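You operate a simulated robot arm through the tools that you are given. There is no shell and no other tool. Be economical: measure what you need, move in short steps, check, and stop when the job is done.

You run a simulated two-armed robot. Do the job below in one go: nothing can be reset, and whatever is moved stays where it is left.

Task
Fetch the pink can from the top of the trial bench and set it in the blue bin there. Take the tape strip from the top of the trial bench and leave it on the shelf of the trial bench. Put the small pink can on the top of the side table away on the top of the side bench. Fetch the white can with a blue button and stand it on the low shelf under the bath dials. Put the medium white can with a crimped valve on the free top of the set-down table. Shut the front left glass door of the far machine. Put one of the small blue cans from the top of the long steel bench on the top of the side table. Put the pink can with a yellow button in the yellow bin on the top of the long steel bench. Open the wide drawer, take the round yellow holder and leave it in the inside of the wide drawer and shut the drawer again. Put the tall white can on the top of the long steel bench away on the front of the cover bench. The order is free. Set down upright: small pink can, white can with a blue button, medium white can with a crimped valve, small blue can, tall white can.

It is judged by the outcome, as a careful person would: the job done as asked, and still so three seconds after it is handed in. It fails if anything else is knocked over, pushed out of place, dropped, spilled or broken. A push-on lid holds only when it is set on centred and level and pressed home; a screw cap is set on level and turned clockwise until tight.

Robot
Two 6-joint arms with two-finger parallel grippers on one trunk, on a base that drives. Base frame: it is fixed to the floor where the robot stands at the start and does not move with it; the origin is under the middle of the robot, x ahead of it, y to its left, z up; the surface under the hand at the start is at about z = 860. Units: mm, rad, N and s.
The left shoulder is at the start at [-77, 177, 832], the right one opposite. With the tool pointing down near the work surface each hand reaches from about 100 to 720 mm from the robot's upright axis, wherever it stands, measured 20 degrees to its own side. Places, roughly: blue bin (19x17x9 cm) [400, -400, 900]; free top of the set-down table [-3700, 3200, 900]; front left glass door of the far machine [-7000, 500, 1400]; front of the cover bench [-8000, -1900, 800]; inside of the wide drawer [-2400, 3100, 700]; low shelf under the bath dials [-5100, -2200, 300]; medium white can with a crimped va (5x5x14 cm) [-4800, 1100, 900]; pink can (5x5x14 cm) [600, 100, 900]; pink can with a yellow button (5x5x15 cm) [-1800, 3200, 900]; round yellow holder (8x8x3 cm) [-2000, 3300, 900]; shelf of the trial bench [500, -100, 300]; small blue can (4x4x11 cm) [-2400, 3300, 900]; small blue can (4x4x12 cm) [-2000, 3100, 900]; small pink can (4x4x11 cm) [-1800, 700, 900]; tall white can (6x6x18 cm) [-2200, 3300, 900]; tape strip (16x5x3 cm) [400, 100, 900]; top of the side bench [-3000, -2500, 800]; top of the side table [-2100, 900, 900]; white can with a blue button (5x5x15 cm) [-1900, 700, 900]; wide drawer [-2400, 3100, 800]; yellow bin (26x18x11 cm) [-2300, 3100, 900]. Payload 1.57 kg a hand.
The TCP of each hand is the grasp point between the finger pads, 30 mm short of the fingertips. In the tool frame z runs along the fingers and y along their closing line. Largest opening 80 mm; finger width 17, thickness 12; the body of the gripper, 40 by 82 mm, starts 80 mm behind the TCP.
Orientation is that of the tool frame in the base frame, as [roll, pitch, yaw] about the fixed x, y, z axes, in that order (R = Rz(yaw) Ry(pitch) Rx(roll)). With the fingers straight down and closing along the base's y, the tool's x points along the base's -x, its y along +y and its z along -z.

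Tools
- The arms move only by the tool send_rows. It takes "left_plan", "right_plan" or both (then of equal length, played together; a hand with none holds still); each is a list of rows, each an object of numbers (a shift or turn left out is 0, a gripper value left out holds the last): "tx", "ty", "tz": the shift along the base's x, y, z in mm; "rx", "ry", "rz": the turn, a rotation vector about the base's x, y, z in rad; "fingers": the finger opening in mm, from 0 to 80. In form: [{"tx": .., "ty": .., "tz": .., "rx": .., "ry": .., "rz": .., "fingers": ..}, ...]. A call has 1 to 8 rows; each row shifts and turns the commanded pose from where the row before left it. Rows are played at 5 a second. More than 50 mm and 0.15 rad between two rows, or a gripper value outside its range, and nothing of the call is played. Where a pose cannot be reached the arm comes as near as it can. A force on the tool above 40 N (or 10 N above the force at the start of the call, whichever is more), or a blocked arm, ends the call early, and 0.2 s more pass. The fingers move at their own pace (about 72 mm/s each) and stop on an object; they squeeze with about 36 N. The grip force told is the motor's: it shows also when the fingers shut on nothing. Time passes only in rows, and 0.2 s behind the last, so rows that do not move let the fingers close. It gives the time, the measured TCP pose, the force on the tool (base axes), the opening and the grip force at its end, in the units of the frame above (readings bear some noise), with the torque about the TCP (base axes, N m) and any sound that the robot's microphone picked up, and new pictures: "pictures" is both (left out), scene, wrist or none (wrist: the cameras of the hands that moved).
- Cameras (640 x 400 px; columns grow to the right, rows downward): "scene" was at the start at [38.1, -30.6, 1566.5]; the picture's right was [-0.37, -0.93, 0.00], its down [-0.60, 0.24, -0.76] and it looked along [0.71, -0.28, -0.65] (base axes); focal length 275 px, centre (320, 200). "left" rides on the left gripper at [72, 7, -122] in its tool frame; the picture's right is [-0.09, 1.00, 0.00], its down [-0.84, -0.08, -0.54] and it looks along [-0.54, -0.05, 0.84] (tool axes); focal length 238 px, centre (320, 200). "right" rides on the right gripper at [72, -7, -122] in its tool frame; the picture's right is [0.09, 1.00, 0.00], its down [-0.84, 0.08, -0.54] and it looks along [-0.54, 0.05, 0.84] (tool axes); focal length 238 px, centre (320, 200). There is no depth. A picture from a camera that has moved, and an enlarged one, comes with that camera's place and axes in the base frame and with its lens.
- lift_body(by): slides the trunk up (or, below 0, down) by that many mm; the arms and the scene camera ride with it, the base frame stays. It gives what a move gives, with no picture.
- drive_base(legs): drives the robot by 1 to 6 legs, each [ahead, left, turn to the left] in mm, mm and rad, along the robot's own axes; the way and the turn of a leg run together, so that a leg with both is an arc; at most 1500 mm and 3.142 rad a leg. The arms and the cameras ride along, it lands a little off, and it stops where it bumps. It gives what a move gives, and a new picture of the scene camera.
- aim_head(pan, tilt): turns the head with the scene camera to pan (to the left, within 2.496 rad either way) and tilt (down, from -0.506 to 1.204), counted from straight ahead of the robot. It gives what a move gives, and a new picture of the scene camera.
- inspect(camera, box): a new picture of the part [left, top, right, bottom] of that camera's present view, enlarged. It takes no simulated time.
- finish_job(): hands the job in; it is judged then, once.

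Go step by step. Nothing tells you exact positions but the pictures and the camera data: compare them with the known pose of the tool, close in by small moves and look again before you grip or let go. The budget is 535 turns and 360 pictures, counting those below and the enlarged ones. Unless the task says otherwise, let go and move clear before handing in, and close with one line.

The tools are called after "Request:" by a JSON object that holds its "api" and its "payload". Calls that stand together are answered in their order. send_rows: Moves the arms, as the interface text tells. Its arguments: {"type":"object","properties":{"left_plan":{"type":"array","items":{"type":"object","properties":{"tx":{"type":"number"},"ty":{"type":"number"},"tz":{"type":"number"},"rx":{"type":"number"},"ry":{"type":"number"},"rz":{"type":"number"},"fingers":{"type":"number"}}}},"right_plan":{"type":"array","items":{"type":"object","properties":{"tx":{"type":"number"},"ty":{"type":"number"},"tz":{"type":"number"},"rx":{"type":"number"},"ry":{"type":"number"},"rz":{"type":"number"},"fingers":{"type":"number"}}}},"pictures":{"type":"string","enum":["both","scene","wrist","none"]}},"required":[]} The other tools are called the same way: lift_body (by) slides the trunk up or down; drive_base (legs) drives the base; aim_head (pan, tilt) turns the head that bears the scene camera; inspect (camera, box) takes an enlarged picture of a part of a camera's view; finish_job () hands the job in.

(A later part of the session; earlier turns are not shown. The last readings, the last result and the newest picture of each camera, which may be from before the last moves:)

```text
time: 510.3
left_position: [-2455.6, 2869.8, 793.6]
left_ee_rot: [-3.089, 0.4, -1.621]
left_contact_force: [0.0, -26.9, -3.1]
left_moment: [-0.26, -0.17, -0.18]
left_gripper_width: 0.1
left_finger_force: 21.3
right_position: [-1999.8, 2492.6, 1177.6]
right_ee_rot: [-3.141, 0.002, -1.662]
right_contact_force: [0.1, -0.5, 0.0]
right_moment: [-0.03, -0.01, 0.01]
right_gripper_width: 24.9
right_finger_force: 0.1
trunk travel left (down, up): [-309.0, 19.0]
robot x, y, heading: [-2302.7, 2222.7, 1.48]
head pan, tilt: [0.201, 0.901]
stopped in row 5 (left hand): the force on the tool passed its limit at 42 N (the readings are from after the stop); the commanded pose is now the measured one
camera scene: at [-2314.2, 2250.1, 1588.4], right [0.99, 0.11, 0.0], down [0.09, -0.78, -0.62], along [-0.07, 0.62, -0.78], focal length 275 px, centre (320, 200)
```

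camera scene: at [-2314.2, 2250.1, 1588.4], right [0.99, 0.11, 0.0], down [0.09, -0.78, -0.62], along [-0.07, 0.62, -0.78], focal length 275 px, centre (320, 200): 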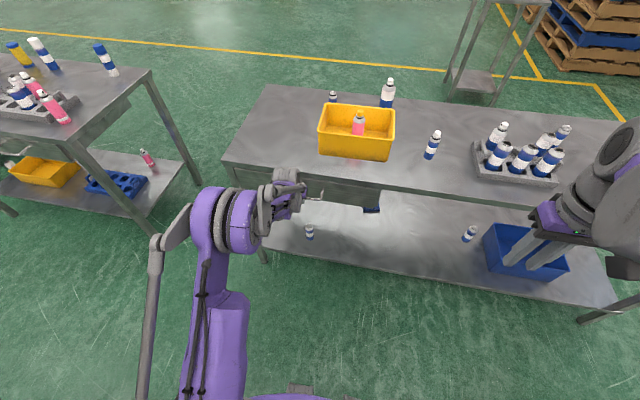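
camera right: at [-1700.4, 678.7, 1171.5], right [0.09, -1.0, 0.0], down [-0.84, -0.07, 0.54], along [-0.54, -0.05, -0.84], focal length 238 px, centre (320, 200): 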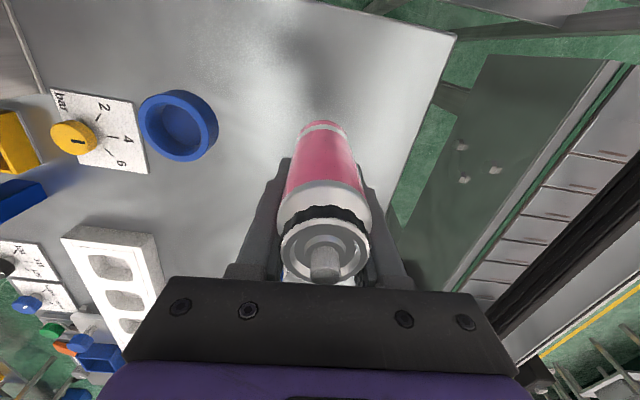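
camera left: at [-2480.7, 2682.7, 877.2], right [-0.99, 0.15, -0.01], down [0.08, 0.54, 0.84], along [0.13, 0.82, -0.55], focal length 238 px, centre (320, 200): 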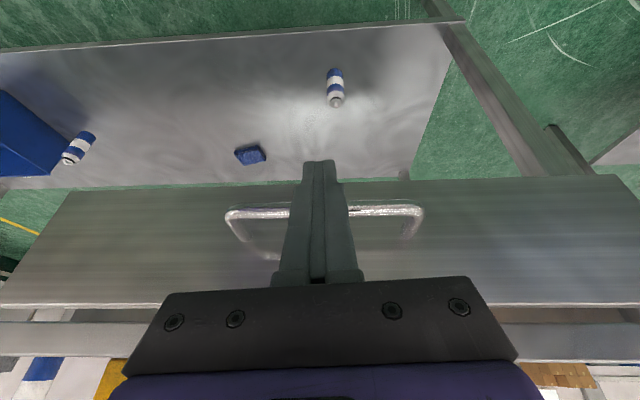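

Drawer is shut. I withdraw the left hand and go for the tall white can (left) and small blue can (right).

Request:
{"api": "send_rows", "payload": {"left_plan": [{"ty": -35}, {"ty": -40}, {"tz": 45, "ty": -10}, {"tz": 48}, {"tz": 48}, {"tz": 48}, {"tz": 48}, {"tz": 48}], "pictures": "none"}}

Request:
{"api": "send_rows", "payload": {"left_plan": [{"tz": 40, "rx": 0.08, "ry": -0.007}, {"tz": 40, "rx": 0.08, "ry": -0.007, "fingers": 80}, {"tx": 15}], "right_plan": [{"fingers": 70}, {}, {}], "pictures": "none"}}

Request:
{"api": "drive_base", "payload": {"legs": [[0, -270, 0], [360, 0, 0]]}}

Request:
{"api": "aim_head", "payload": {"pan": 0.0, "tilt": 0.75}}

```text
time: 512.1
left_position: [-2453.0, 2785.2, 1080.7]
left_ee_rot: [-3.092, 0.408, -1.621]
left_contact_force: [-0.3, 0.3, 0.2]
left_moment: [-0.01, 0.02, -0.04]
left_gripper_width: 0.2
left_finger_force: 21.1
right_position: [-1999.2, 2491.2, 1178.4]
right_ee_rot: [3.141, 0.001, -1.661]
right_contact_force: [0.5, -0.6, 0.1]
right_moment: [0.01, -0.03, 0.01]
right_gripper_width: 25.0
right_finger_force: 0.1
trunk travel left (down, up): [-309.0, 19.0]
robot x, y, heading: [-2305.9, 2217.0, 1.483]
head pan, tilt: [0.201, 0.901]
```

```text
time: 512.9
left_position: [-2441.0, 2787.7, 1159.9]
left_ee_rot: [-3.086, 0.566, -1.619]
left_contact_force: [1.0, -0.3, 0.8]
left_moment: [0.0, -0.01, -0.02]
left_gripper_width: 79.9
left_finger_force: 0.2
right_position: [-1998.0, 2493.8, 1176.4]
right_ee_rot: [3.142, -0.001, -1.663]
right_contact_force: [0.4, 0.4, 0.8]
right_moment: [0.0, 0.02, 0.02]
right_gripper_width: 69.9
right_finger_force: 0.0
trunk travel left (down, up): [-309.0, 19.0]
robot x, y, heading: [-2303.5, 2215.2, 1.478]
head pan, tilt: [0.201, 0.901]
```

```text
time: 517.7
left_position: [-2146.2, 3121.4, 1160.4]
left_ee_rot: [-3.084, 0.567, -1.612]
left_contact_force: [0.9, 0.0, 0.7]
left_moment: [0.03, 0.03, 0.0]
left_gripper_width: 80.0
left_finger_force: 0.1
right_position: [-1703.2, 2830.3, 1176.9]
right_ee_rot: [3.141, 0.0, -1.655]
right_contact_force: [-1.0, -0.3, -0.1]
right_moment: [0.0, 0.03, -0.02]
right_gripper_width: 70.1
right_finger_force: 0.1
trunk travel left (down, up): [-309.0, 19.0]
robot x, y, heading: [-2001.6, 2556.1, 1.487]
head pan, tilt: [0.201, 0.901]
camera scene: at [-2016.2, 2585.9, 1588.0], right [0.99, 0.12, 0.0], down [0.09, -0.78, -0.62], along [-0.07, 0.62, -0.78], focal length 275 px, centre (320, 200)
```

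scene: 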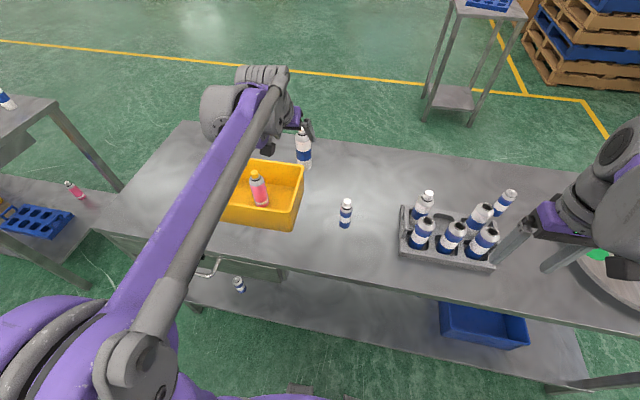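

```text
time: 518.5
left_position: [-2145.2, 3121.0, 1161.4]
left_ee_rot: [-3.085, 0.566, -1.61]
left_contact_force: [-0.2, 0.6, 0.5]
left_moment: [-0.02, -0.02, 0.02]
left_gripper_width: 80.1
left_finger_force: 0.0
right_position: [-1703.8, 2829.5, 1177.0]
right_ee_rot: [-3.142, -0.002, -1.653]
right_contact_force: [-0.2, 0.0, 0.4]
right_moment: [-0.02, -0.02, -0.03]
right_gripper_width: 69.8
right_finger_force: 0.1
trunk travel left (down, up): [-309.0, 19.0]
robot x, y, heading: [-2004.7, 2553.9, 1.487]
head pan, tilt: [0.0, 0.75]
camera scene: at [-2000.5, 2594.2, 1600.0], right [1.0, -0.08, 0.0], down [-0.06, -0.68, -0.73], along [0.06, 0.73, -0.68], focal length 275 px, centre (320, 200)
```

scene: 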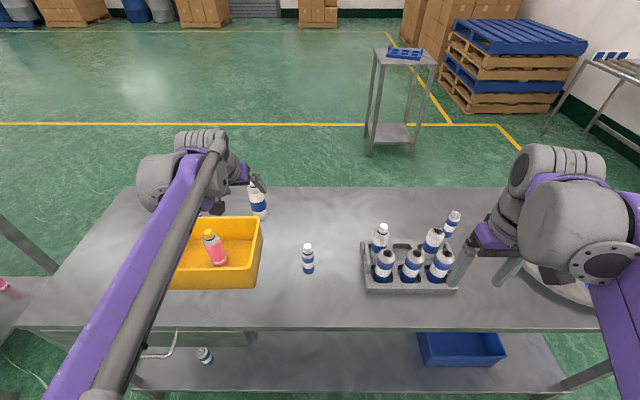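

Request:
{"api": "drive_base", "payload": {"legs": [[35, 0, 0]]}}

Request:
{"api": "send_rows", "payload": {"left_plan": [{"tx": -8, "tz": -25}, {"tx": -8, "tz": -25}], "pictures": "wrist"}}

```text
time: 519.3
left_position: [-2143.8, 3151.8, 1160.5]
left_ee_rot: [-3.082, 0.567, -1.612]
left_contact_force: [-0.1, 0.3, -0.3]
left_moment: [0.04, -0.01, -0.03]
left_gripper_width: 79.9
left_finger_force: 0.0
right_position: [-1699.5, 2861.5, 1176.5]
right_ee_rot: [-3.141, 0.001, -1.655]
right_contact_force: [1.2, -0.6, 0.0]
right_moment: [0.06, 0.01, 0.0]
right_gripper_width: 70.1
right_finger_force: 0.0
trunk travel left (down, up): [-309.0, 19.0]
robot x, y, heading: [-2001.1, 2588.8, 1.489]
head pan, tilt: [0.0, 0.75]
camera scene: at [-1997.9, 2624.6, 1599.7], right [1.0, -0.08, 0.0], down [-0.06, -0.68, -0.73], along [0.06, 0.73, -0.68], focal length 275 px, centre (320, 200)
```

scene: 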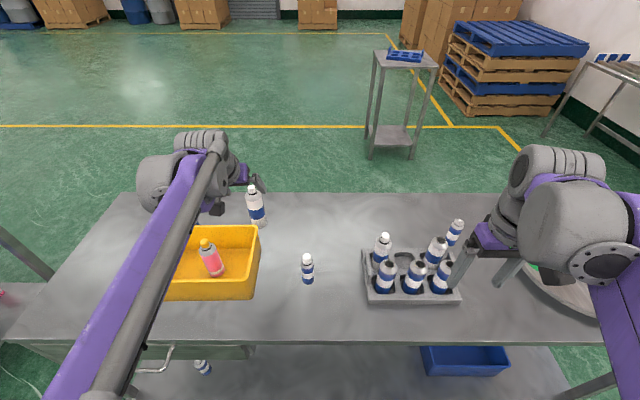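

```text
time: 519.9
left_position: [-2157.9, 3154.5, 1108.8]
left_ee_rot: [-3.084, 0.566, -1.609]
left_contact_force: [-0.2, -0.1, 0.7]
left_moment: [0.01, 0.0, -0.02]
left_gripper_width: 79.9
left_finger_force: 0.0
right_position: [-1701.0, 2863.0, 1175.7]
right_ee_rot: [3.141, 0.0, -1.655]
right_contact_force: [0.0, 0.3, 0.3]
right_moment: [-0.05, -0.01, 0.01]
right_gripper_width: 70.2
right_finger_force: 0.0
trunk travel left (down, up): [-309.0, 19.0]
robot x, y, heading: [-2003.2, 2586.5, 1.487]
head pan, tilt: [0.0, 0.75]
camera left: at [-2176.8, 3029.5, 1173.4], right [-0.99, 0.15, 0.0], down [0.06, 0.41, 0.91], along [0.13, 0.9, -0.42], focal length 238 px, centre (320, 200)
```

left: 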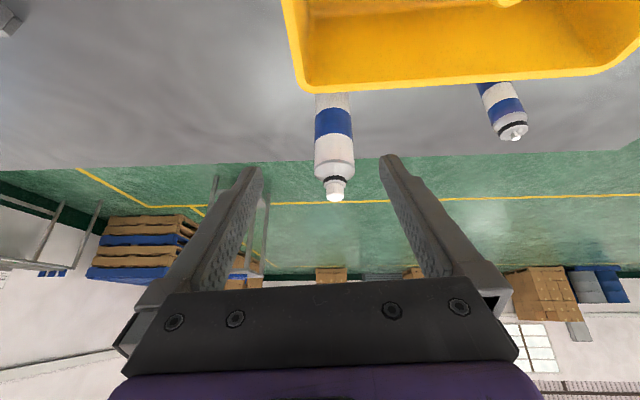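

Request:
{"api": "send_rows", "payload": {"left_plan": [{"ty": 20, "tz": -20}, {"ty": 20, "tz": -20}, {"ty": 15, "tz": -20}], "pictures": "wrist"}}

```text
time: 520.7
left_position: [-2158.4, 3208.8, 1048.8]
left_ee_rot: [-3.085, 0.567, -1.612]
left_contact_force: [-0.2, 0.0, 1.2]
left_moment: [-0.05, -0.01, 0.0]
left_gripper_width: 80.0
left_finger_force: 0.1
right_position: [-1699.3, 2864.2, 1177.0]
right_ee_rot: [-3.141, 0.0, -1.655]
right_contact_force: [0.4, 0.3, 0.3]
right_moment: [0.02, 0.0, -0.01]
right_gripper_width: 70.0
right_finger_force: 0.0
trunk travel left (down, up): [-309.0, 19.0]
robot x, y, heading: [-2003.1, 2586.3, 1.484]
head pan, tilt: [0.0, 0.75]
camera left: at [-2176.4, 3084.5, 1112.9], right [-0.99, 0.15, 0.0], down [0.06, 0.41, 0.91], along [0.13, 0.9, -0.42], focal length 238 px, centre (320, 200)
```

left: 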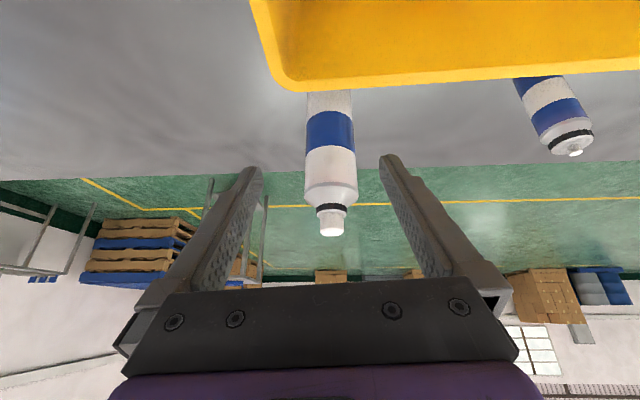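

Tall can axis ≈(-2155,3318). I advance with the open fingers around it, keeping above the bin rim.

Request:
{"api": "send_rows", "payload": {"left_plan": [{"tx": 1, "ty": 36, "tz": -28}, {"tx": 1, "ty": 36, "tz": -28}], "pictures": "wrist"}}

```text
time: 521.3
left_position: [-2157.9, 3280.9, 993.5]
left_ee_rot: [-3.084, 0.567, -1.611]
left_contact_force: [-0.9, -0.1, 0.4]
left_moment: [-0.01, 0.03, -0.03]
left_gripper_width: 80.1
left_finger_force: 0.1
right_position: [-1701.7, 2864.6, 1176.4]
right_ee_rot: [3.141, 0.001, -1.655]
right_contact_force: [0.1, 0.8, 0.1]
right_moment: [-0.04, -0.01, 0.01]
right_gripper_width: 69.7
right_finger_force: 0.1
trunk travel left (down, up): [-309.0, 19.0]
robot x, y, heading: [-2006.9, 2587.2, 1.486]
head pan, tilt: [0.0, 0.75]
camera left: at [-2176.5, 3157.1, 1057.4], right [-0.99, 0.15, 0.0], down [0.06, 0.41, 0.91], along [0.13, 0.9, -0.42], focal length 238 px, centre (320, 200)
```

left: 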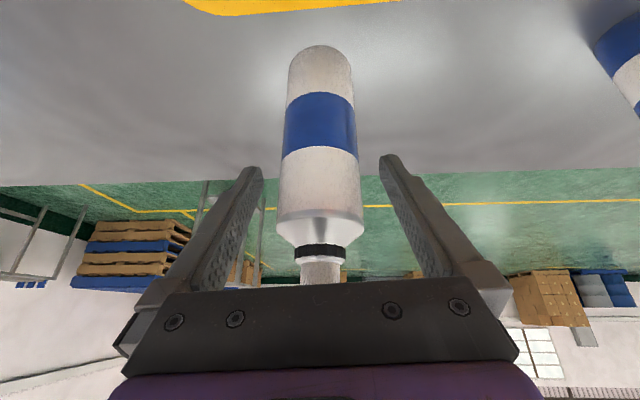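

Request:
{"api": "send_rows", "payload": {"left_plan": [{"tx": 1, "ty": 14, "tz": -14}, {"ty": 12, "tz": -13}], "pictures": "wrist"}}

```text
time: 521.9
left_position: [-2155.8, 3305.8, 969.9]
left_ee_rot: [-3.084, 0.573, -1.612]
left_contact_force: [-2.4, -3.3, 17.7]
left_moment: [-0.2, -0.13, -0.05]
left_gripper_width: 80.0
left_finger_force: 0.0
right_position: [-1699.7, 2862.4, 1178.2]
right_ee_rot: [-3.14, 0.004, -1.654]
right_contact_force: [-0.4, -0.6, 0.4]
right_moment: [0.03, 0.01, 0.01]
right_gripper_width: 70.0
right_finger_force: 0.1
trunk travel left (down, up): [-309.0, 19.0]
robot x, y, heading: [-1999.7, 2590.1, 1.488]
head pan, tilt: [0.0, 0.75]
camera left: at [-2174.1, 3180.7, 1033.1], right [-0.99, 0.15, 0.0], down [0.06, 0.41, 0.91], along [0.13, 0.9, -0.41], focal length 238 px, centre (320, 200)
```

left: 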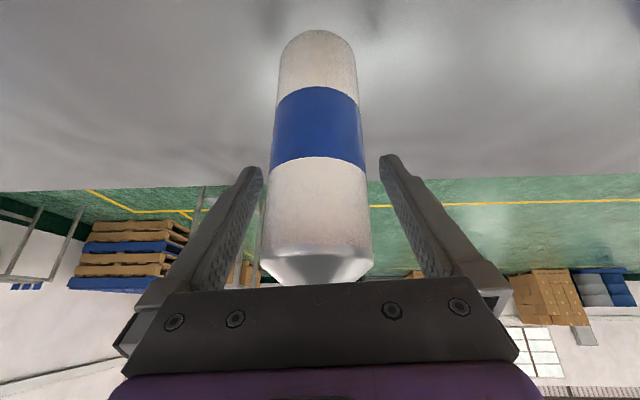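

Slight contact, likely the wrist camera mount on the bin rim. I rise a little and reduce the tilt.

Request:
{"api": "send_rows", "payload": {"left_plan": [{"tz": 15}, {"rx": -0.08, "ry": 0.007}, {"rx": -0.08, "ry": 0.007}, {"ty": 2, "tz": -8}], "pictures": "both"}}

```text
time: 522.9
left_position: [-2155.7, 3308.5, 975.0]
left_ee_rot: [-3.094, 0.406, -1.615]
left_contact_force: [0.0, 1.2, 5.9]
left_moment: [-0.22, -0.01, 0.01]
left_gripper_width: 80.3
left_finger_force: 0.0
right_position: [-1699.6, 2862.7, 1177.0]
right_ee_rot: [-3.141, 0.003, -1.656]
right_contact_force: [-1.2, -0.5, -0.4]
right_moment: [0.0, 0.01, 0.01]
right_gripper_width: 69.8
right_finger_force: 0.1
trunk travel left (down, up): [-309.0, 19.0]
robot x, y, heading: [-1999.3, 2587.0, 1.487]
head pan, tilt: [0.0, 0.75]
camera scene: at [-1997.4, 2626.7, 1600.2], right [1.0, -0.08, 0.0], down [-0.06, -0.68, -0.73], along [0.06, 0.73, -0.68], focal length 275 px, centre (320, 200)
camera left: at [-2173.5, 3195.4, 1057.9], right [-0.99, 0.15, -0.01], down [0.07, 0.55, 0.83], along [0.13, 0.82, -0.55], focal length 238 px, centre (320, 200)
```

scene: 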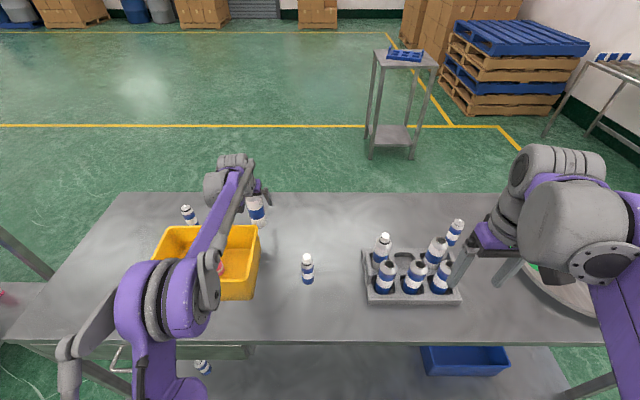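
left: 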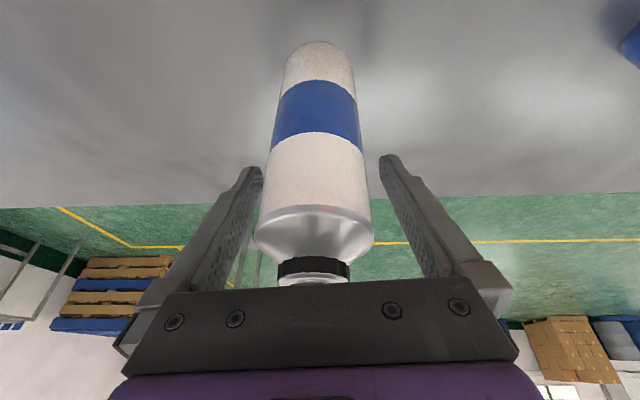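

Request:
{"api": "send_rows", "payload": {"left_plan": [{"tz": 6}, {"fingers": 0}, {}, {}], "pictures": "wrist"}}

```text
time: 523.9
left_position: [-2156.5, 3308.4, 981.0]
left_ee_rot: [-3.093, 0.407, -1.615]
left_contact_force: [0.7, -1.3, 0.4]
left_moment: [-0.02, 0.05, -0.04]
left_gripper_width: 52.8
left_finger_force: 36.2
right_position: [-1700.6, 2863.3, 1177.0]
right_ee_rot: [-3.141, 0.002, -1.656]
right_contact_force: [-0.1, 0.0, 0.4]
right_moment: [0.0, 0.01, -0.02]
right_gripper_width: 70.2
right_finger_force: 0.0
trunk travel left (down, up): [-309.0, 19.0]
robot x, y, heading: [-2002.9, 2584.0, 1.483]
head pan, tilt: [0.0, 0.75]
camera left: at [-2174.0, 3196.1, 1063.6], right [-0.99, 0.15, -0.01], down [0.07, 0.55, 0.83], along [0.13, 0.82, -0.56], focal length 238 px, centre (320, 200)
```

left: 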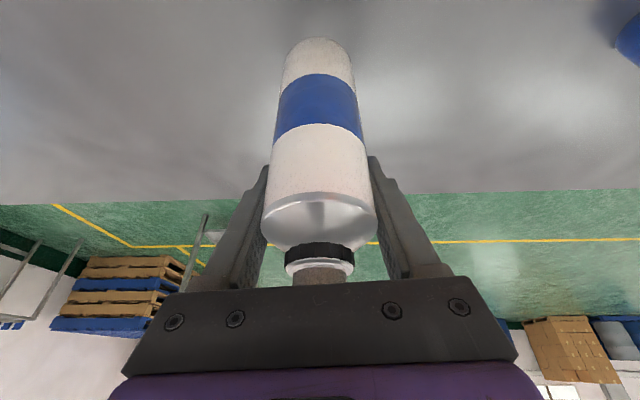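

Gripped (52.8 mm). Lift straight up.

Request:
{"api": "send_rows", "payload": {"left_plan": [{"tz": 15}, {"tz": 30}, {"tz": 40}, {"tz": 40}, {"tz": 30}], "pictures": "both"}}

```text
time: 525.1
left_position: [-2155.7, 3310.4, 1136.7]
left_ee_rot: [-3.092, 0.405, -1.614]
left_contact_force: [-0.4, -0.1, -2.9]
left_moment: [0.07, 0.02, -0.03]
left_gripper_width: 52.1
left_finger_force: 36.1
right_position: [-1701.6, 2864.4, 1177.4]
right_ee_rot: [-3.141, -0.001, -1.654]
right_contact_force: [0.8, -0.2, 0.0]
right_moment: [-0.02, 0.04, 0.04]
right_gripper_width: 70.1
right_finger_force: 0.1
trunk travel left (down, up): [-309.0, 19.0]
robot x, y, heading: [-1999.3, 2584.3, 1.486]
head pan, tilt: [0.0, 0.75]
camera scene: at [-1997.6, 2628.4, 1600.1], right [1.0, -0.08, 0.0], down [-0.06, -0.68, -0.73], along [0.06, 0.73, -0.68], focal length 275 px, centre (320, 200)
camera left: at [-2173.5, 3196.6, 1218.9], right [-0.99, 0.15, -0.01], down [0.07, 0.55, 0.83], along [0.13, 0.82, -0.56], focal length 238 px, centre (320, 200)
```

scene: 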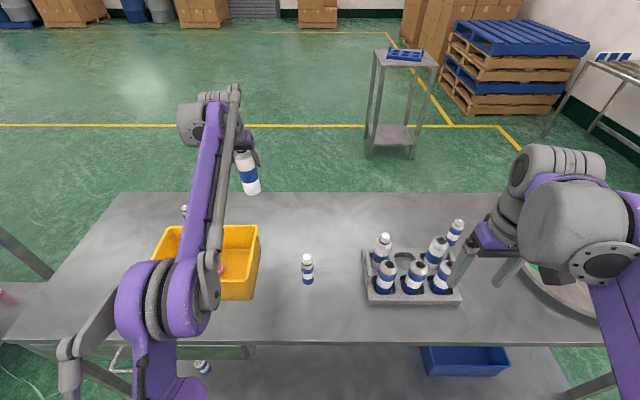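
left: 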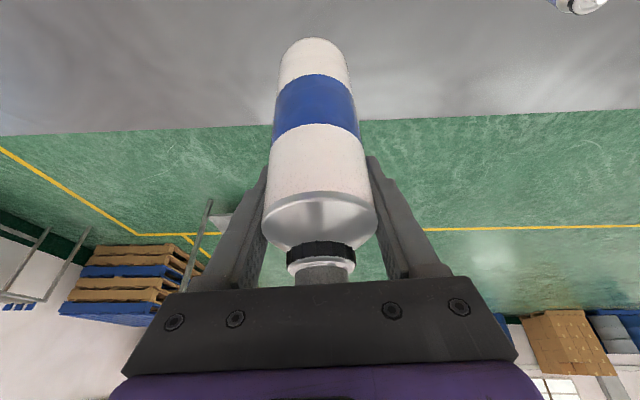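

The width drifts (52.8→52.1), so the can is off-centre in the pads. I set it back down and re-grip ~13 mm further forward.

Request:
{"api": "send_rows", "payload": {"left_plan": [{"tz": -45}, {"tz": -45}, {"tz": -40}, {"tz": -15}, {"tz": -6}, {"tz": -4}], "pictures": "none"}}

```text
time: 526.5
left_position: [-2155.7, 3309.7, 981.8]
left_ee_rot: [-3.093, 0.41, -1.615]
left_contact_force: [0.2, 2.4, 11.9]
left_moment: [0.03, 0.31, -0.05]
left_gripper_width: 52.4
left_finger_force: 36.2
right_position: [-1700.7, 2863.0, 1177.0]
right_ee_rot: [-3.141, 0.001, -1.654]
right_contact_force: [-0.4, 0.2, 0.3]
right_moment: [-0.01, 0.01, 0.0]
right_gripper_width: 69.8
right_finger_force: 0.2
trunk travel left (down, up): [-309.0, 19.0]
robot x, y, heading: [-2001.1, 2586.8, 1.482]
head pan, tilt: [0.0, 0.75]
```

Request:
{"api": "send_rows", "payload": {"left_plan": [{"fingers": 80}, {}, {"ty": 12, "tz": 2}], "pictures": "wrist"}}

```text
time: 527.3
left_position: [-2155.8, 3322.2, 981.7]
left_ee_rot: [-3.091, 0.405, -1.615]
left_contact_force: [-0.3, 0.0, 0.4]
left_moment: [-0.01, 0.0, 0.01]
left_gripper_width: 80.2
left_finger_force: 0.1
right_position: [-1699.5, 2864.5, 1176.9]
right_ee_rot: [3.14, 0.001, -1.654]
right_contact_force: [-0.5, 1.4, 0.5]
right_moment: [-0.02, 0.0, 0.01]
right_gripper_width: 70.3
right_finger_force: 0.1
trunk travel left (down, up): [-309.0, 19.0]
robot x, y, heading: [-1999.1, 2588.7, 1.49]
head pan, tilt: [0.0, 0.75]
camera left: at [-2174.0, 3209.9, 1064.4], right [-0.99, 0.15, -0.01], down [0.07, 0.55, 0.83], along [0.13, 0.82, -0.56], focal length 238 px, centre (320, 200)
```

left: 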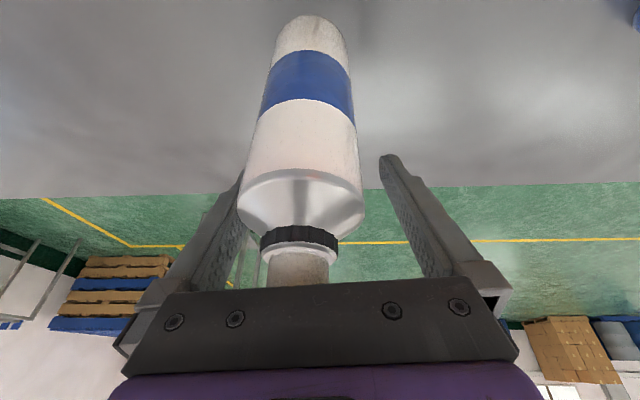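

Request:
{"api": "inspect", "payload": {"camera": "scene", "box": [170, 150, 330, 290]}}

```text
2.86 times, centred on (250, 220) of scene
camera zoom: at [-1997.7, 2628.7, 1600.1], right [1.0, -0.08, 0.0], down [-0.06, -0.68, -0.73], along [0.06, 0.73, -0.68], focal length 785 px, centre (520, 143)
```

zoom: 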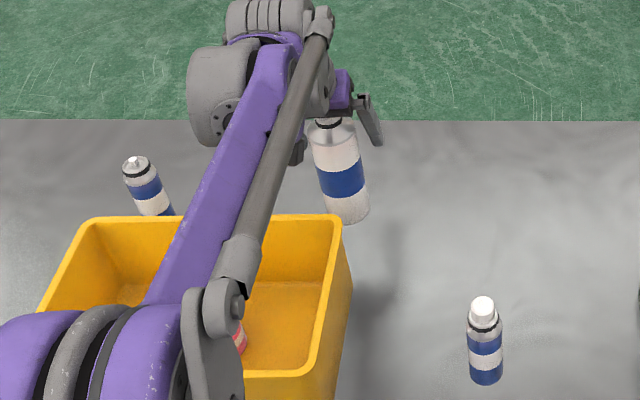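

The can is upright, its axis is nearer y≈3299. I move back and sideways to centre it.

Request:
{"api": "send_rows", "payload": {"left_plan": [{"tx": 3, "ty": -12}, {"tx": 3, "ty": -11}], "pictures": "wrist"}}

```text
time: 527.9
left_position: [-2150.2, 3298.9, 983.1]
left_ee_rot: [-3.091, 0.407, -1.614]
left_contact_force: [0.6, 0.8, -0.6]
left_moment: [-0.01, -0.01, -0.01]
left_gripper_width: 79.9
left_finger_force: 0.2
right_position: [-1701.0, 2864.0, 1176.4]
right_ee_rot: [-3.14, 0.002, -1.654]
right_contact_force: [0.1, 0.7, -0.2]
right_moment: [-0.01, 0.0, 0.01]
right_gripper_width: 70.2
right_finger_force: 0.0
trunk travel left (down, up): [-309.0, 19.0]
robot x, y, heading: [-2003.0, 2589.6, 1.49]
head pan, tilt: [0.0, 0.75]
camera left: at [-2168.3, 3186.6, 1065.6], right [-0.99, 0.15, -0.01], down [0.07, 0.55, 0.83], along [0.13, 0.82, -0.56], focal length 238 px, centre (320, 200)
```

left: 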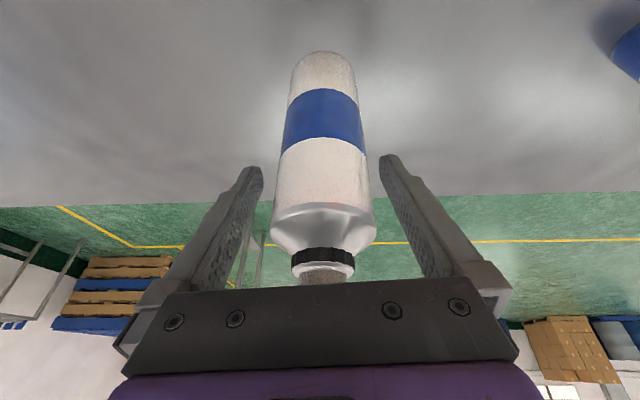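

Now it matches the centred prediction. Grip and lift.

Request:
{"api": "send_rows", "payload": {"left_plan": [{"tx": -2}, {"fingers": 0}, {}, {}, {"tz": 20}, {"tz": 40}, {"tz": 45}, {"tz": 40}], "pictures": "wrist"}}

```text
time: 529.7
left_position: [-2150.9, 3300.3, 1127.0]
left_ee_rot: [-3.094, 0.404, -1.615]
left_contact_force: [0.2, -0.5, -2.1]
left_moment: [0.0, 0.03, -0.01]
left_gripper_width: 52.2
left_finger_force: 35.9
right_position: [-1700.1, 2863.5, 1176.3]
right_ee_rot: [3.14, 0.001, -1.656]
right_contact_force: [-0.6, -0.7, 0.0]
right_moment: [0.01, 0.02, -0.04]
right_gripper_width: 70.2
right_finger_force: 0.0
trunk travel left (down, up): [-309.0, 19.0]
robot x, y, heading: [-2000.7, 2590.3, 1.487]
head pan, tilt: [0.0, 0.75]
camera left: at [-2169.0, 3186.6, 1210.2], right [-0.99, 0.15, -0.01], down [0.07, 0.55, 0.83], along [0.13, 0.82, -0.56], focal length 238 px, centre (320, 200)
```

left: 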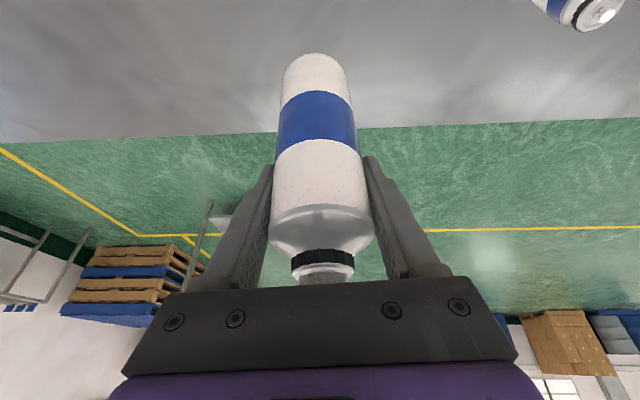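

Tall can is held firmly. I retract the left hand to the left front and bring the right hand over the small blue can.

Request:
{"api": "send_rows", "payload": {"left_plan": [{"ty": -45}, {"ty": -45}, {"ty": -45}, {"ty": -45}, {"ty": -45}, {"ty": -45}, {"tx": -40}, {"tx": -40}], "right_plan": [{}, {}, {}, {}, {"tx": -45}, {"tx": -45}, {"tx": -45}, {"tx": -45}], "pictures": "none"}}

Request:
{"api": "send_rows", "payload": {"right_plan": [{"tx": -30, "ty": 35}, {"tx": -30, "ty": 35}, {"tx": -30, "ty": 35}, {"tx": -30, "ty": 35}, {"ty": 40, "tz": -25}, {"ty": 15, "tz": -40}], "pictures": "both"}}

```text
time: 531.5
left_position: [-2234.5, 3028.8, 1126.5]
left_ee_rot: [-3.09, 0.405, -1.613]
left_contact_force: [0.0, 0.0, -3.2]
left_moment: [0.03, 0.03, -0.01]
left_gripper_width: 51.9
left_finger_force: 35.7
right_position: [-1881.1, 2862.8, 1176.8]
right_ee_rot: [-3.141, 0.0, -1.656]
right_contact_force: [-0.1, 0.9, 0.2]
right_moment: [0.02, 0.01, 0.03]
right_gripper_width: 70.1
right_finger_force: 0.0
trunk travel left (down, up): [-309.0, 19.0]
robot x, y, heading: [-2000.7, 2589.9, 1.488]
head pan, tilt: [0.0, 0.75]
```

```text
time: 532.9
left_position: [-2232.9, 3029.9, 1127.0]
left_ee_rot: [-3.091, 0.408, -1.616]
left_contact_force: [-0.3, -0.3, -3.1]
left_moment: [0.01, 0.01, 0.0]
left_gripper_width: 52.1
left_finger_force: 35.7
right_position: [-1999.6, 3058.2, 1109.6]
right_ee_rot: [-3.141, 0.001, -1.654]
right_contact_force: [-0.2, 0.6, 0.3]
right_moment: [-0.04, 0.03, -0.01]
right_gripper_width: 70.0
right_finger_force: 0.0
trunk travel left (down, up): [-309.0, 19.0]
robot x, y, heading: [-2000.4, 2592.2, 1.482]
head pan, tilt: [0.0, 0.75]
camera scene: at [-1997.9, 2628.5, 1600.0], right [1.0, -0.08, 0.0], down [-0.06, -0.68, -0.73], along [0.06, 0.73, -0.68], focal length 275 px, centre (320, 200)
camera right: at [-1999.1, 2984.7, 1232.7], right [-1.0, -0.01, 0.0], down [-0.01, 0.84, 0.54], along [0.0, 0.54, -0.84], focal length 238 px, centre (320, 200)
```

scene: 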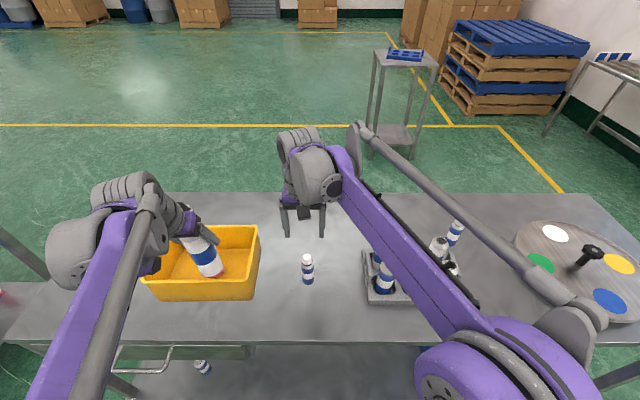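
right: 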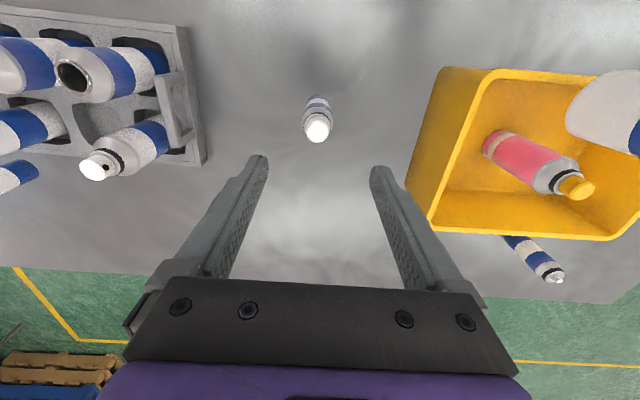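

Request:
{"api": "send_rows", "payload": {"right_plan": [{"tx": 3, "ty": 1, "tz": -45}, {"tz": -45}, {"tz": -40}], "pictures": "wrist"}}

```text
time: 533.7
left_position: [-2233.1, 3029.3, 1126.0]
left_ee_rot: [-3.091, 0.407, -1.614]
left_contact_force: [0.0, 0.5, -2.3]
left_moment: [0.01, 0.03, -0.02]
left_gripper_width: 52.1
left_finger_force: 36.1
right_position: [-1994.5, 3060.8, 979.4]
right_ee_rot: [-3.14, 0.0, -1.657]
right_contact_force: [-0.6, -0.5, 0.5]
right_moment: [-0.01, 0.0, -0.01]
right_gripper_width: 70.1
right_finger_force: 0.1
trunk travel left (down, up): [-309.0, 19.0]
robot x, y, heading: [-2005.4, 2587.8, 1.484]
head pan, tilt: [0.0, 0.75]
camera right: at [-1995.0, 2987.3, 1102.7], right [-1.0, -0.01, 0.0], down [-0.01, 0.84, 0.54], along [0.0, 0.54, -0.84], focal length 238 px, centre (320, 200)
```

right: 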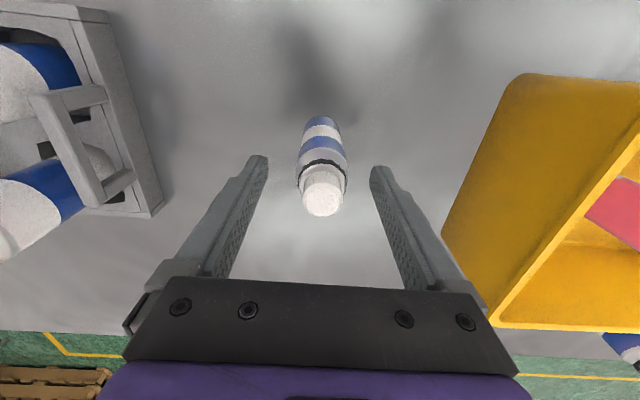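

Request:
{"api": "send_rows", "payload": {"right_plan": [{"tz": -30}, {"tz": -17}, {"fingers": 0}, {}, {}, {"tz": 20}, {"tz": 40}, {"tz": 40}], "pictures": "wrist"}}

```text
time: 535.5
left_position: [-2233.0, 3029.3, 1126.7]
left_ee_rot: [-3.092, 0.408, -1.615]
left_contact_force: [0.1, 0.4, -2.7]
left_moment: [0.0, 0.0, 0.03]
left_gripper_width: 52.4
left_finger_force: 36.0
right_position: [-1998.3, 3061.7, 1037.6]
right_ee_rot: [3.141, -0.001, -1.652]
right_contact_force: [-0.4, -0.1, -1.4]
right_moment: [0.01, 0.03, -0.03]
right_gripper_width: 33.8
right_finger_force: 35.7
trunk travel left (down, up): [-309.0, 19.0]
robot x, y, heading: [-2000.6, 2588.9, 1.489]
head pan, tilt: [0.0, 0.75]
camera right: at [-1997.3, 2988.2, 1160.0], right [-1.0, -0.01, 0.0], down [-0.01, 0.84, 0.54], along [0.0, 0.54, -0.84], focal length 238 px, centre (320, 200)
```

right: 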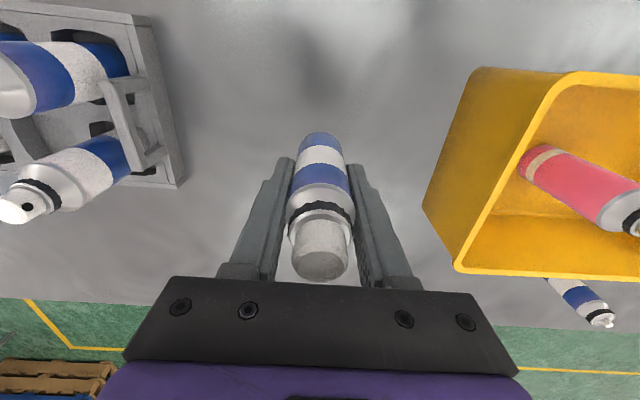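

Both cans held. I retract the hands and drive around to the near end of the side table.

Request:
{"api": "send_rows", "payload": {"right_plan": [{"tz": 45}, {"tz": 45}, {"tx": 20, "ty": -40}, {"tx": 25, "ty": -40}, {"tx": 25, "ty": -40}, {"tx": 25, "ty": -40}, {"tx": 25, "ty": -30}, {"tx": 25, "ty": -20}], "left_plan": [{}, {}, {"ty": -25}, {"ty": -25}, {"ty": -25}, {"ty": -25}, {"ty": -25}, {}], "pictures": "none"}}

Request:
{"api": "drive_base", "payload": {"legs": [[-700, 0, 0], [0, 0, 1.655]]}}

```text
time: 537.3
left_position: [-2232.4, 2904.1, 1126.8]
left_ee_rot: [-3.091, 0.407, -1.615]
left_contact_force: [0.6, -0.1, -3.0]
left_moment: [0.04, 0.03, -0.01]
left_gripper_width: 52.3
left_finger_force: 36.3
right_position: [-1851.6, 2849.1, 1124.2]
right_ee_rot: [3.14, 0.0, -1.656]
right_contact_force: [0.1, -0.3, -1.2]
right_moment: [-0.01, -0.02, -0.02]
right_gripper_width: 33.9
right_finger_force: 35.8
trunk travel left (down, up): [-309.0, 19.0]
robot x, y, heading: [-2004.3, 2586.9, 1.481]
head pan, tilt: [0.0, 0.75]
```

```text
time: 545.2
left_position: [-2360.8, 1639.2, 1128.2]
left_ee_rot: [-3.09, 0.408, 0.044]
left_contact_force: [-0.5, 0.1, -1.8]
left_moment: [0.01, -0.02, 0.01]
left_gripper_width: 52.3
left_finger_force: 36.0
right_position: [-2339.1, 2024.2, 1125.0]
right_ee_rot: [-3.14, -0.001, 0.0]
right_contact_force: [-0.1, 0.2, -1.2]
right_moment: [0.0, 0.0, 0.0]
right_gripper_width: 33.8
right_finger_force: 35.8
trunk travel left (down, up): [-309.0, 19.0]
robot x, y, heading: [-2067.3, 1897.5, -3.144]
head pan, tilt: [0.0, 0.75]
camera scene: at [-2105.8, 1896.7, 1600.1], right [0.0, 1.0, 0.0], down [0.68, 0.0, -0.73], along [-0.73, 0.0, -0.68], focal length 275 px, centre (320, 200)
```

scene: 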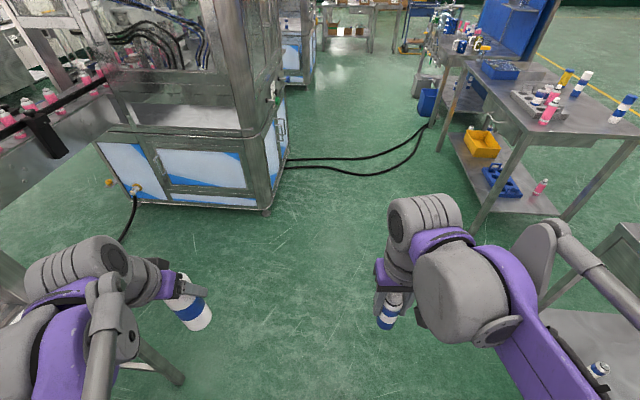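

Request:
{"api": "drive_base", "payload": {"legs": [[-1500, 0, 0], [-20, 1000, 0], [800, 0, 0]]}}

Request:
{"api": "aim_head", "payload": {"pan": 0.2, "tilt": 0.75}}

```text
time: 565.4
left_position: [-1595.1, 619.6, 1127.0]
left_ee_rot: [-3.09, 0.406, 0.043]
left_contact_force: [-0.3, 0.5, -3.1]
left_moment: [-0.01, 0.0, -0.01]
left_gripper_width: 52.1
left_finger_force: 36.1
right_position: [-1572.4, 1005.3, 1126.0]
right_ee_rot: [3.141, 0.0, 0.003]
right_contact_force: [-0.4, -0.7, -1.8]
right_moment: [0.01, 0.01, 0.01]
right_gripper_width: 33.4
right_finger_force: 35.8
trunk travel left (down, up): [-309.0, 19.0]
robot x, y, heading: [-1294.8, 878.6, -3.141]
head pan, tilt: [0.0, 0.75]
camera scene: at [-1339.3, 878.7, 1600.0], right [0.0, 1.0, 0.0], down [0.68, 0.0, -0.73], along [-0.73, 0.0, -0.68], focal length 275 px, centre (320, 200)
```

scene: 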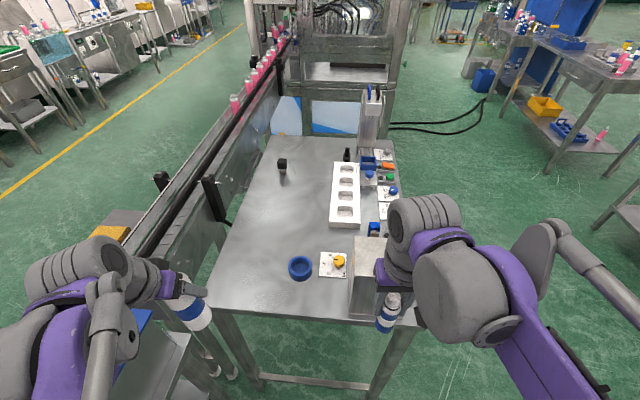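

```text
time: 566.1
left_position: [-1595.1, 619.5, 1128.3]
left_ee_rot: [-3.092, 0.407, 0.044]
left_contact_force: [-0.2, 0.0, -2.1]
left_moment: [0.0, 0.02, 0.0]
left_gripper_width: 52.1
left_finger_force: 35.8
right_position: [-1572.5, 1004.9, 1123.6]
right_ee_rot: [3.141, 0.0, 0.003]
right_contact_force: [-0.2, 0.0, -0.6]
right_moment: [-0.02, 0.03, 0.0]
right_gripper_width: 33.6
right_finger_force: 36.3
trunk travel left (down, up): [-309.0, 19.0]
robot x, y, heading: [-1303.0, 879.3, -3.135]
head pan, tilt: [0.201, 0.75]
camera scene: at [-1337.9, 862.2, 1600.1], right [-0.2, 0.98, 0.0], down [0.67, 0.14, -0.73], along [-0.72, -0.15, -0.68], focal length 275 px, centre (320, 200)
```

scene: 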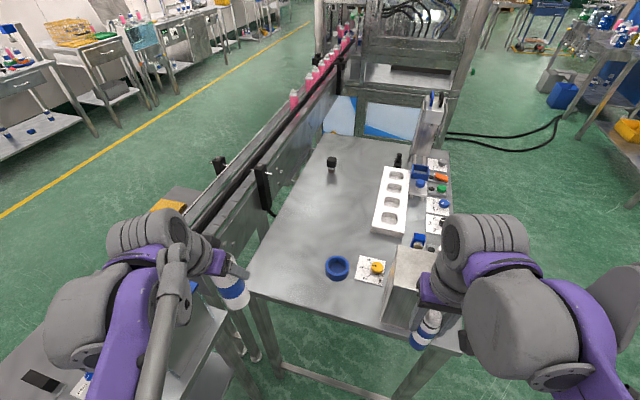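

Request:
{"api": "send_rows", "payload": {"left_plan": [{"tx": 30}, {"tx": 30}, {"tx": 20}, {}, {}, {}, {}, {}], "right_plan": [{"tx": -30, "ty": -39}, {"tx": -30, "ty": -39}, {"tx": -30, "ty": -39}, {"tx": -30, "ty": -39}, {"tx": -30, "ty": -39}, {"tx": -30, "ty": -39}, {"tx": -30, "ty": -39}, {"tx": -28, "ty": -39}], "pictures": "both"}}

```text
time: 567.9
left_position: [-1516.4, 618.4, 1127.6]
left_ee_rot: [-3.091, 0.403, 0.044]
left_contact_force: [-0.2, 0.6, -2.9]
left_moment: [0.03, -0.04, -0.04]
left_gripper_width: 51.9
left_finger_force: 36.4
right_position: [-1810.9, 693.5, 1123.2]
right_ee_rot: [-3.14, -0.001, 0.004]
right_contact_force: [0.6, 0.1, -1.9]
right_moment: [0.03, -0.01, 0.0]
right_gripper_width: 33.3
right_finger_force: 36.0
trunk travel left (down, up): [-309.0, 19.0]
robot x, y, heading: [-1296.3, 875.6, -3.142]
head pan, tilt: [0.201, 0.75]
camera scene: at [-1339.4, 860.4, 1600.0], right [-0.2, 0.98, 0.0], down [0.67, 0.14, -0.73], along [-0.72, -0.15, -0.68], focal length 275 px, centre (320, 200)
camera right: at [-1739.3, 699.7, 1244.7], right [0.1, -1.0, 0.0], down [-0.84, -0.08, 0.54], along [-0.54, -0.05, -0.84], focal length 238 px, centre (320, 200)
camera left: at [-1402.1, 609.8, 1210.6], right [-0.06, -1.0, -0.01], down [-0.56, 0.03, 0.83], along [-0.83, 0.06, -0.56], focal length 238 px, centre (320, 200)
```

scene: 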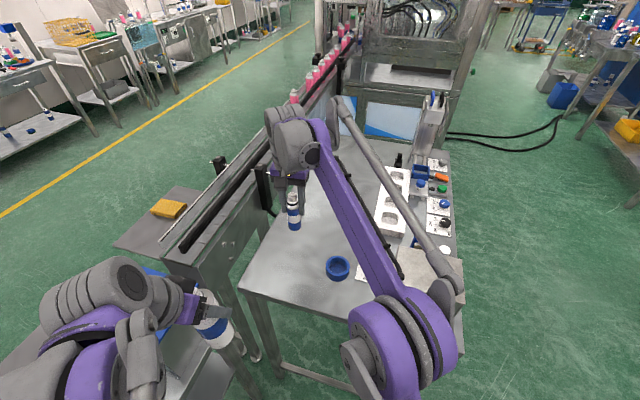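
right: 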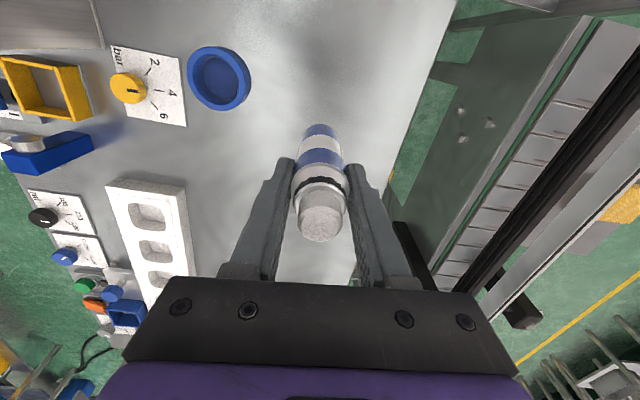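
left: 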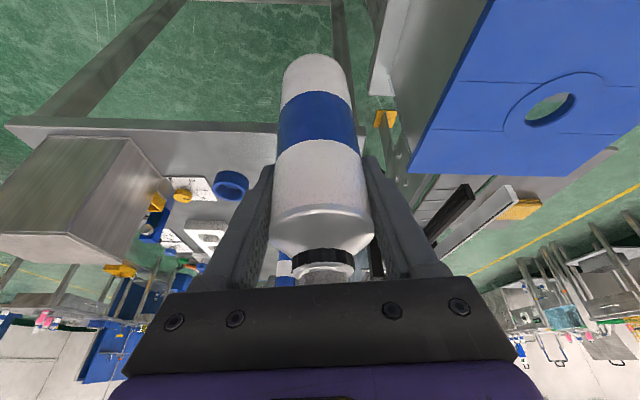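

Spot below is free. Lower the blue can.

Request:
{"api": "send_rows", "payload": {"right_plan": [{"tz": -45}, {"tz": -45}, {"tz": -45}, {"tz": -25}, {"tz": -6}], "pictures": "none"}}

Request:
{"api": "send_rows", "payload": {"right_plan": [{"tz": -4}, {"tz": -4}, {"tz": -3}], "pictures": "wrist"}}

```text
time: 568.8
left_position: [-1515.2, 619.5, 1128.6]
left_ee_rot: [-3.092, 0.407, 0.045]
left_contact_force: [-0.1, -1.0, -2.9]
left_moment: [0.04, -0.01, 0.03]
left_gripper_width: 52.2
left_finger_force: 36.4
right_position: [-1810.0, 694.0, 982.1]
right_ee_rot: [3.141, 0.001, 0.002]
right_contact_force: [1.0, -0.2, 12.8]
right_moment: [0.21, -0.2, 0.01]
right_gripper_width: 33.4
right_finger_force: 36.1
trunk travel left (down, up): [-309.0, 19.0]
robot x, y, heading: [-1300.3, 879.8, -3.135]
head pan, tilt: [0.201, 0.75]
stopped in row 4 (right hand): the force on the tool passed its limit at 65 N (the readings are from after the stop); the commanded pose is now the measured one
```

```text
time: 569.2
left_position: [-1514.0, 618.7, 1127.7]
left_ee_rot: [-3.092, 0.407, 0.044]
left_contact_force: [0.4, -0.1, -2.1]
left_moment: [-0.02, 0.01, 0.01]
left_gripper_width: 52.2
left_finger_force: 35.8
right_position: [-1810.9, 695.9, 981.8]
right_ee_rot: [3.139, 0.005, 0.003]
right_contact_force: [-0.5, 0.5, 27.2]
right_moment: [0.25, -0.13, 0.0]
right_gripper_width: 33.3
right_finger_force: 35.9
trunk travel left (down, up): [-309.0, 19.0]
robot x, y, heading: [-1298.5, 877.7, -3.135]
head pan, tilt: [0.201, 0.75]
stopped in row 2 (right hand): the force on the tool passed its limit at 46 N (the readings are from after the stop); the commanded pose is now the measured one
camera right: at [-1737.7, 701.0, 1104.3], right [0.09, -1.0, 0.0], down [-0.83, -0.08, 0.55], along [-0.54, -0.05, -0.84], focal length 238 px, centre (320, 200)
```

right: 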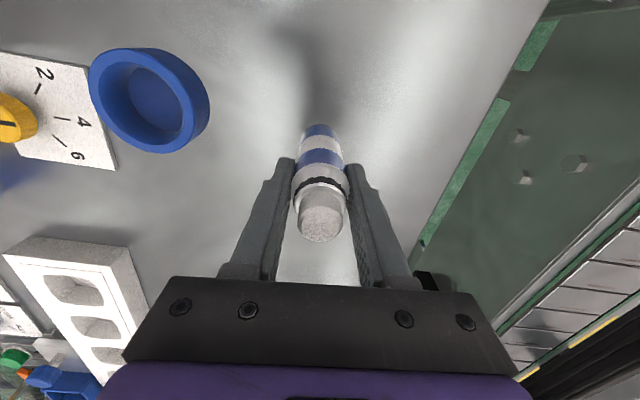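

The can is on the table (27 N). Relax, release, rise.

Request:
{"api": "send_rows", "payload": {"right_plan": [{"tz": 2}, {"fingers": 60}, {}, {"tz": 20}, {"tz": 45}, {"tz": 45}, {"tz": 45}], "pictures": "wrist"}}

```text
time: 570.9
left_position: [-1515.4, 618.3, 1127.8]
left_ee_rot: [-3.09, 0.404, 0.043]
left_contact_force: [0.2, -0.6, -2.8]
left_moment: [-0.01, -0.01, 0.01]
left_gripper_width: 52.1
left_finger_force: 35.6
right_position: [-1811.5, 692.5, 1135.3]
right_ee_rot: [3.141, 0.005, 0.002]
right_contact_force: [0.5, 0.9, 0.4]
right_moment: [-0.01, 0.02, -0.01]
right_gripper_width: 60.1
right_finger_force: 0.1
trunk travel left (down, up): [-309.0, 19.0]
robot x, y, heading: [-1300.4, 879.1, -3.14]
head pan, tilt: [0.201, 0.75]
camera right: at [-1739.5, 698.3, 1258.3], right [0.1, -1.0, 0.0], down [-0.83, -0.08, 0.55], along [-0.54, -0.05, -0.84], focal length 238 px, centre (320, 200)
```

right: 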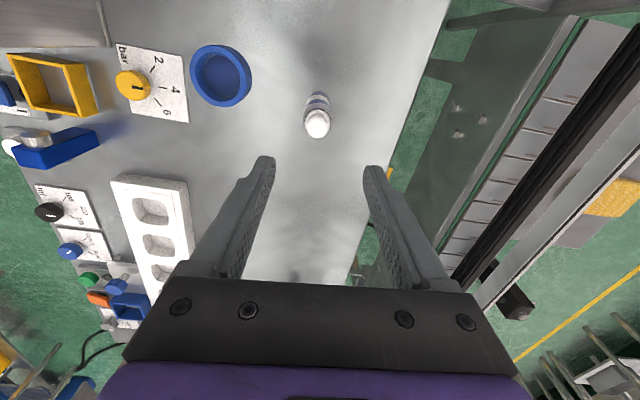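

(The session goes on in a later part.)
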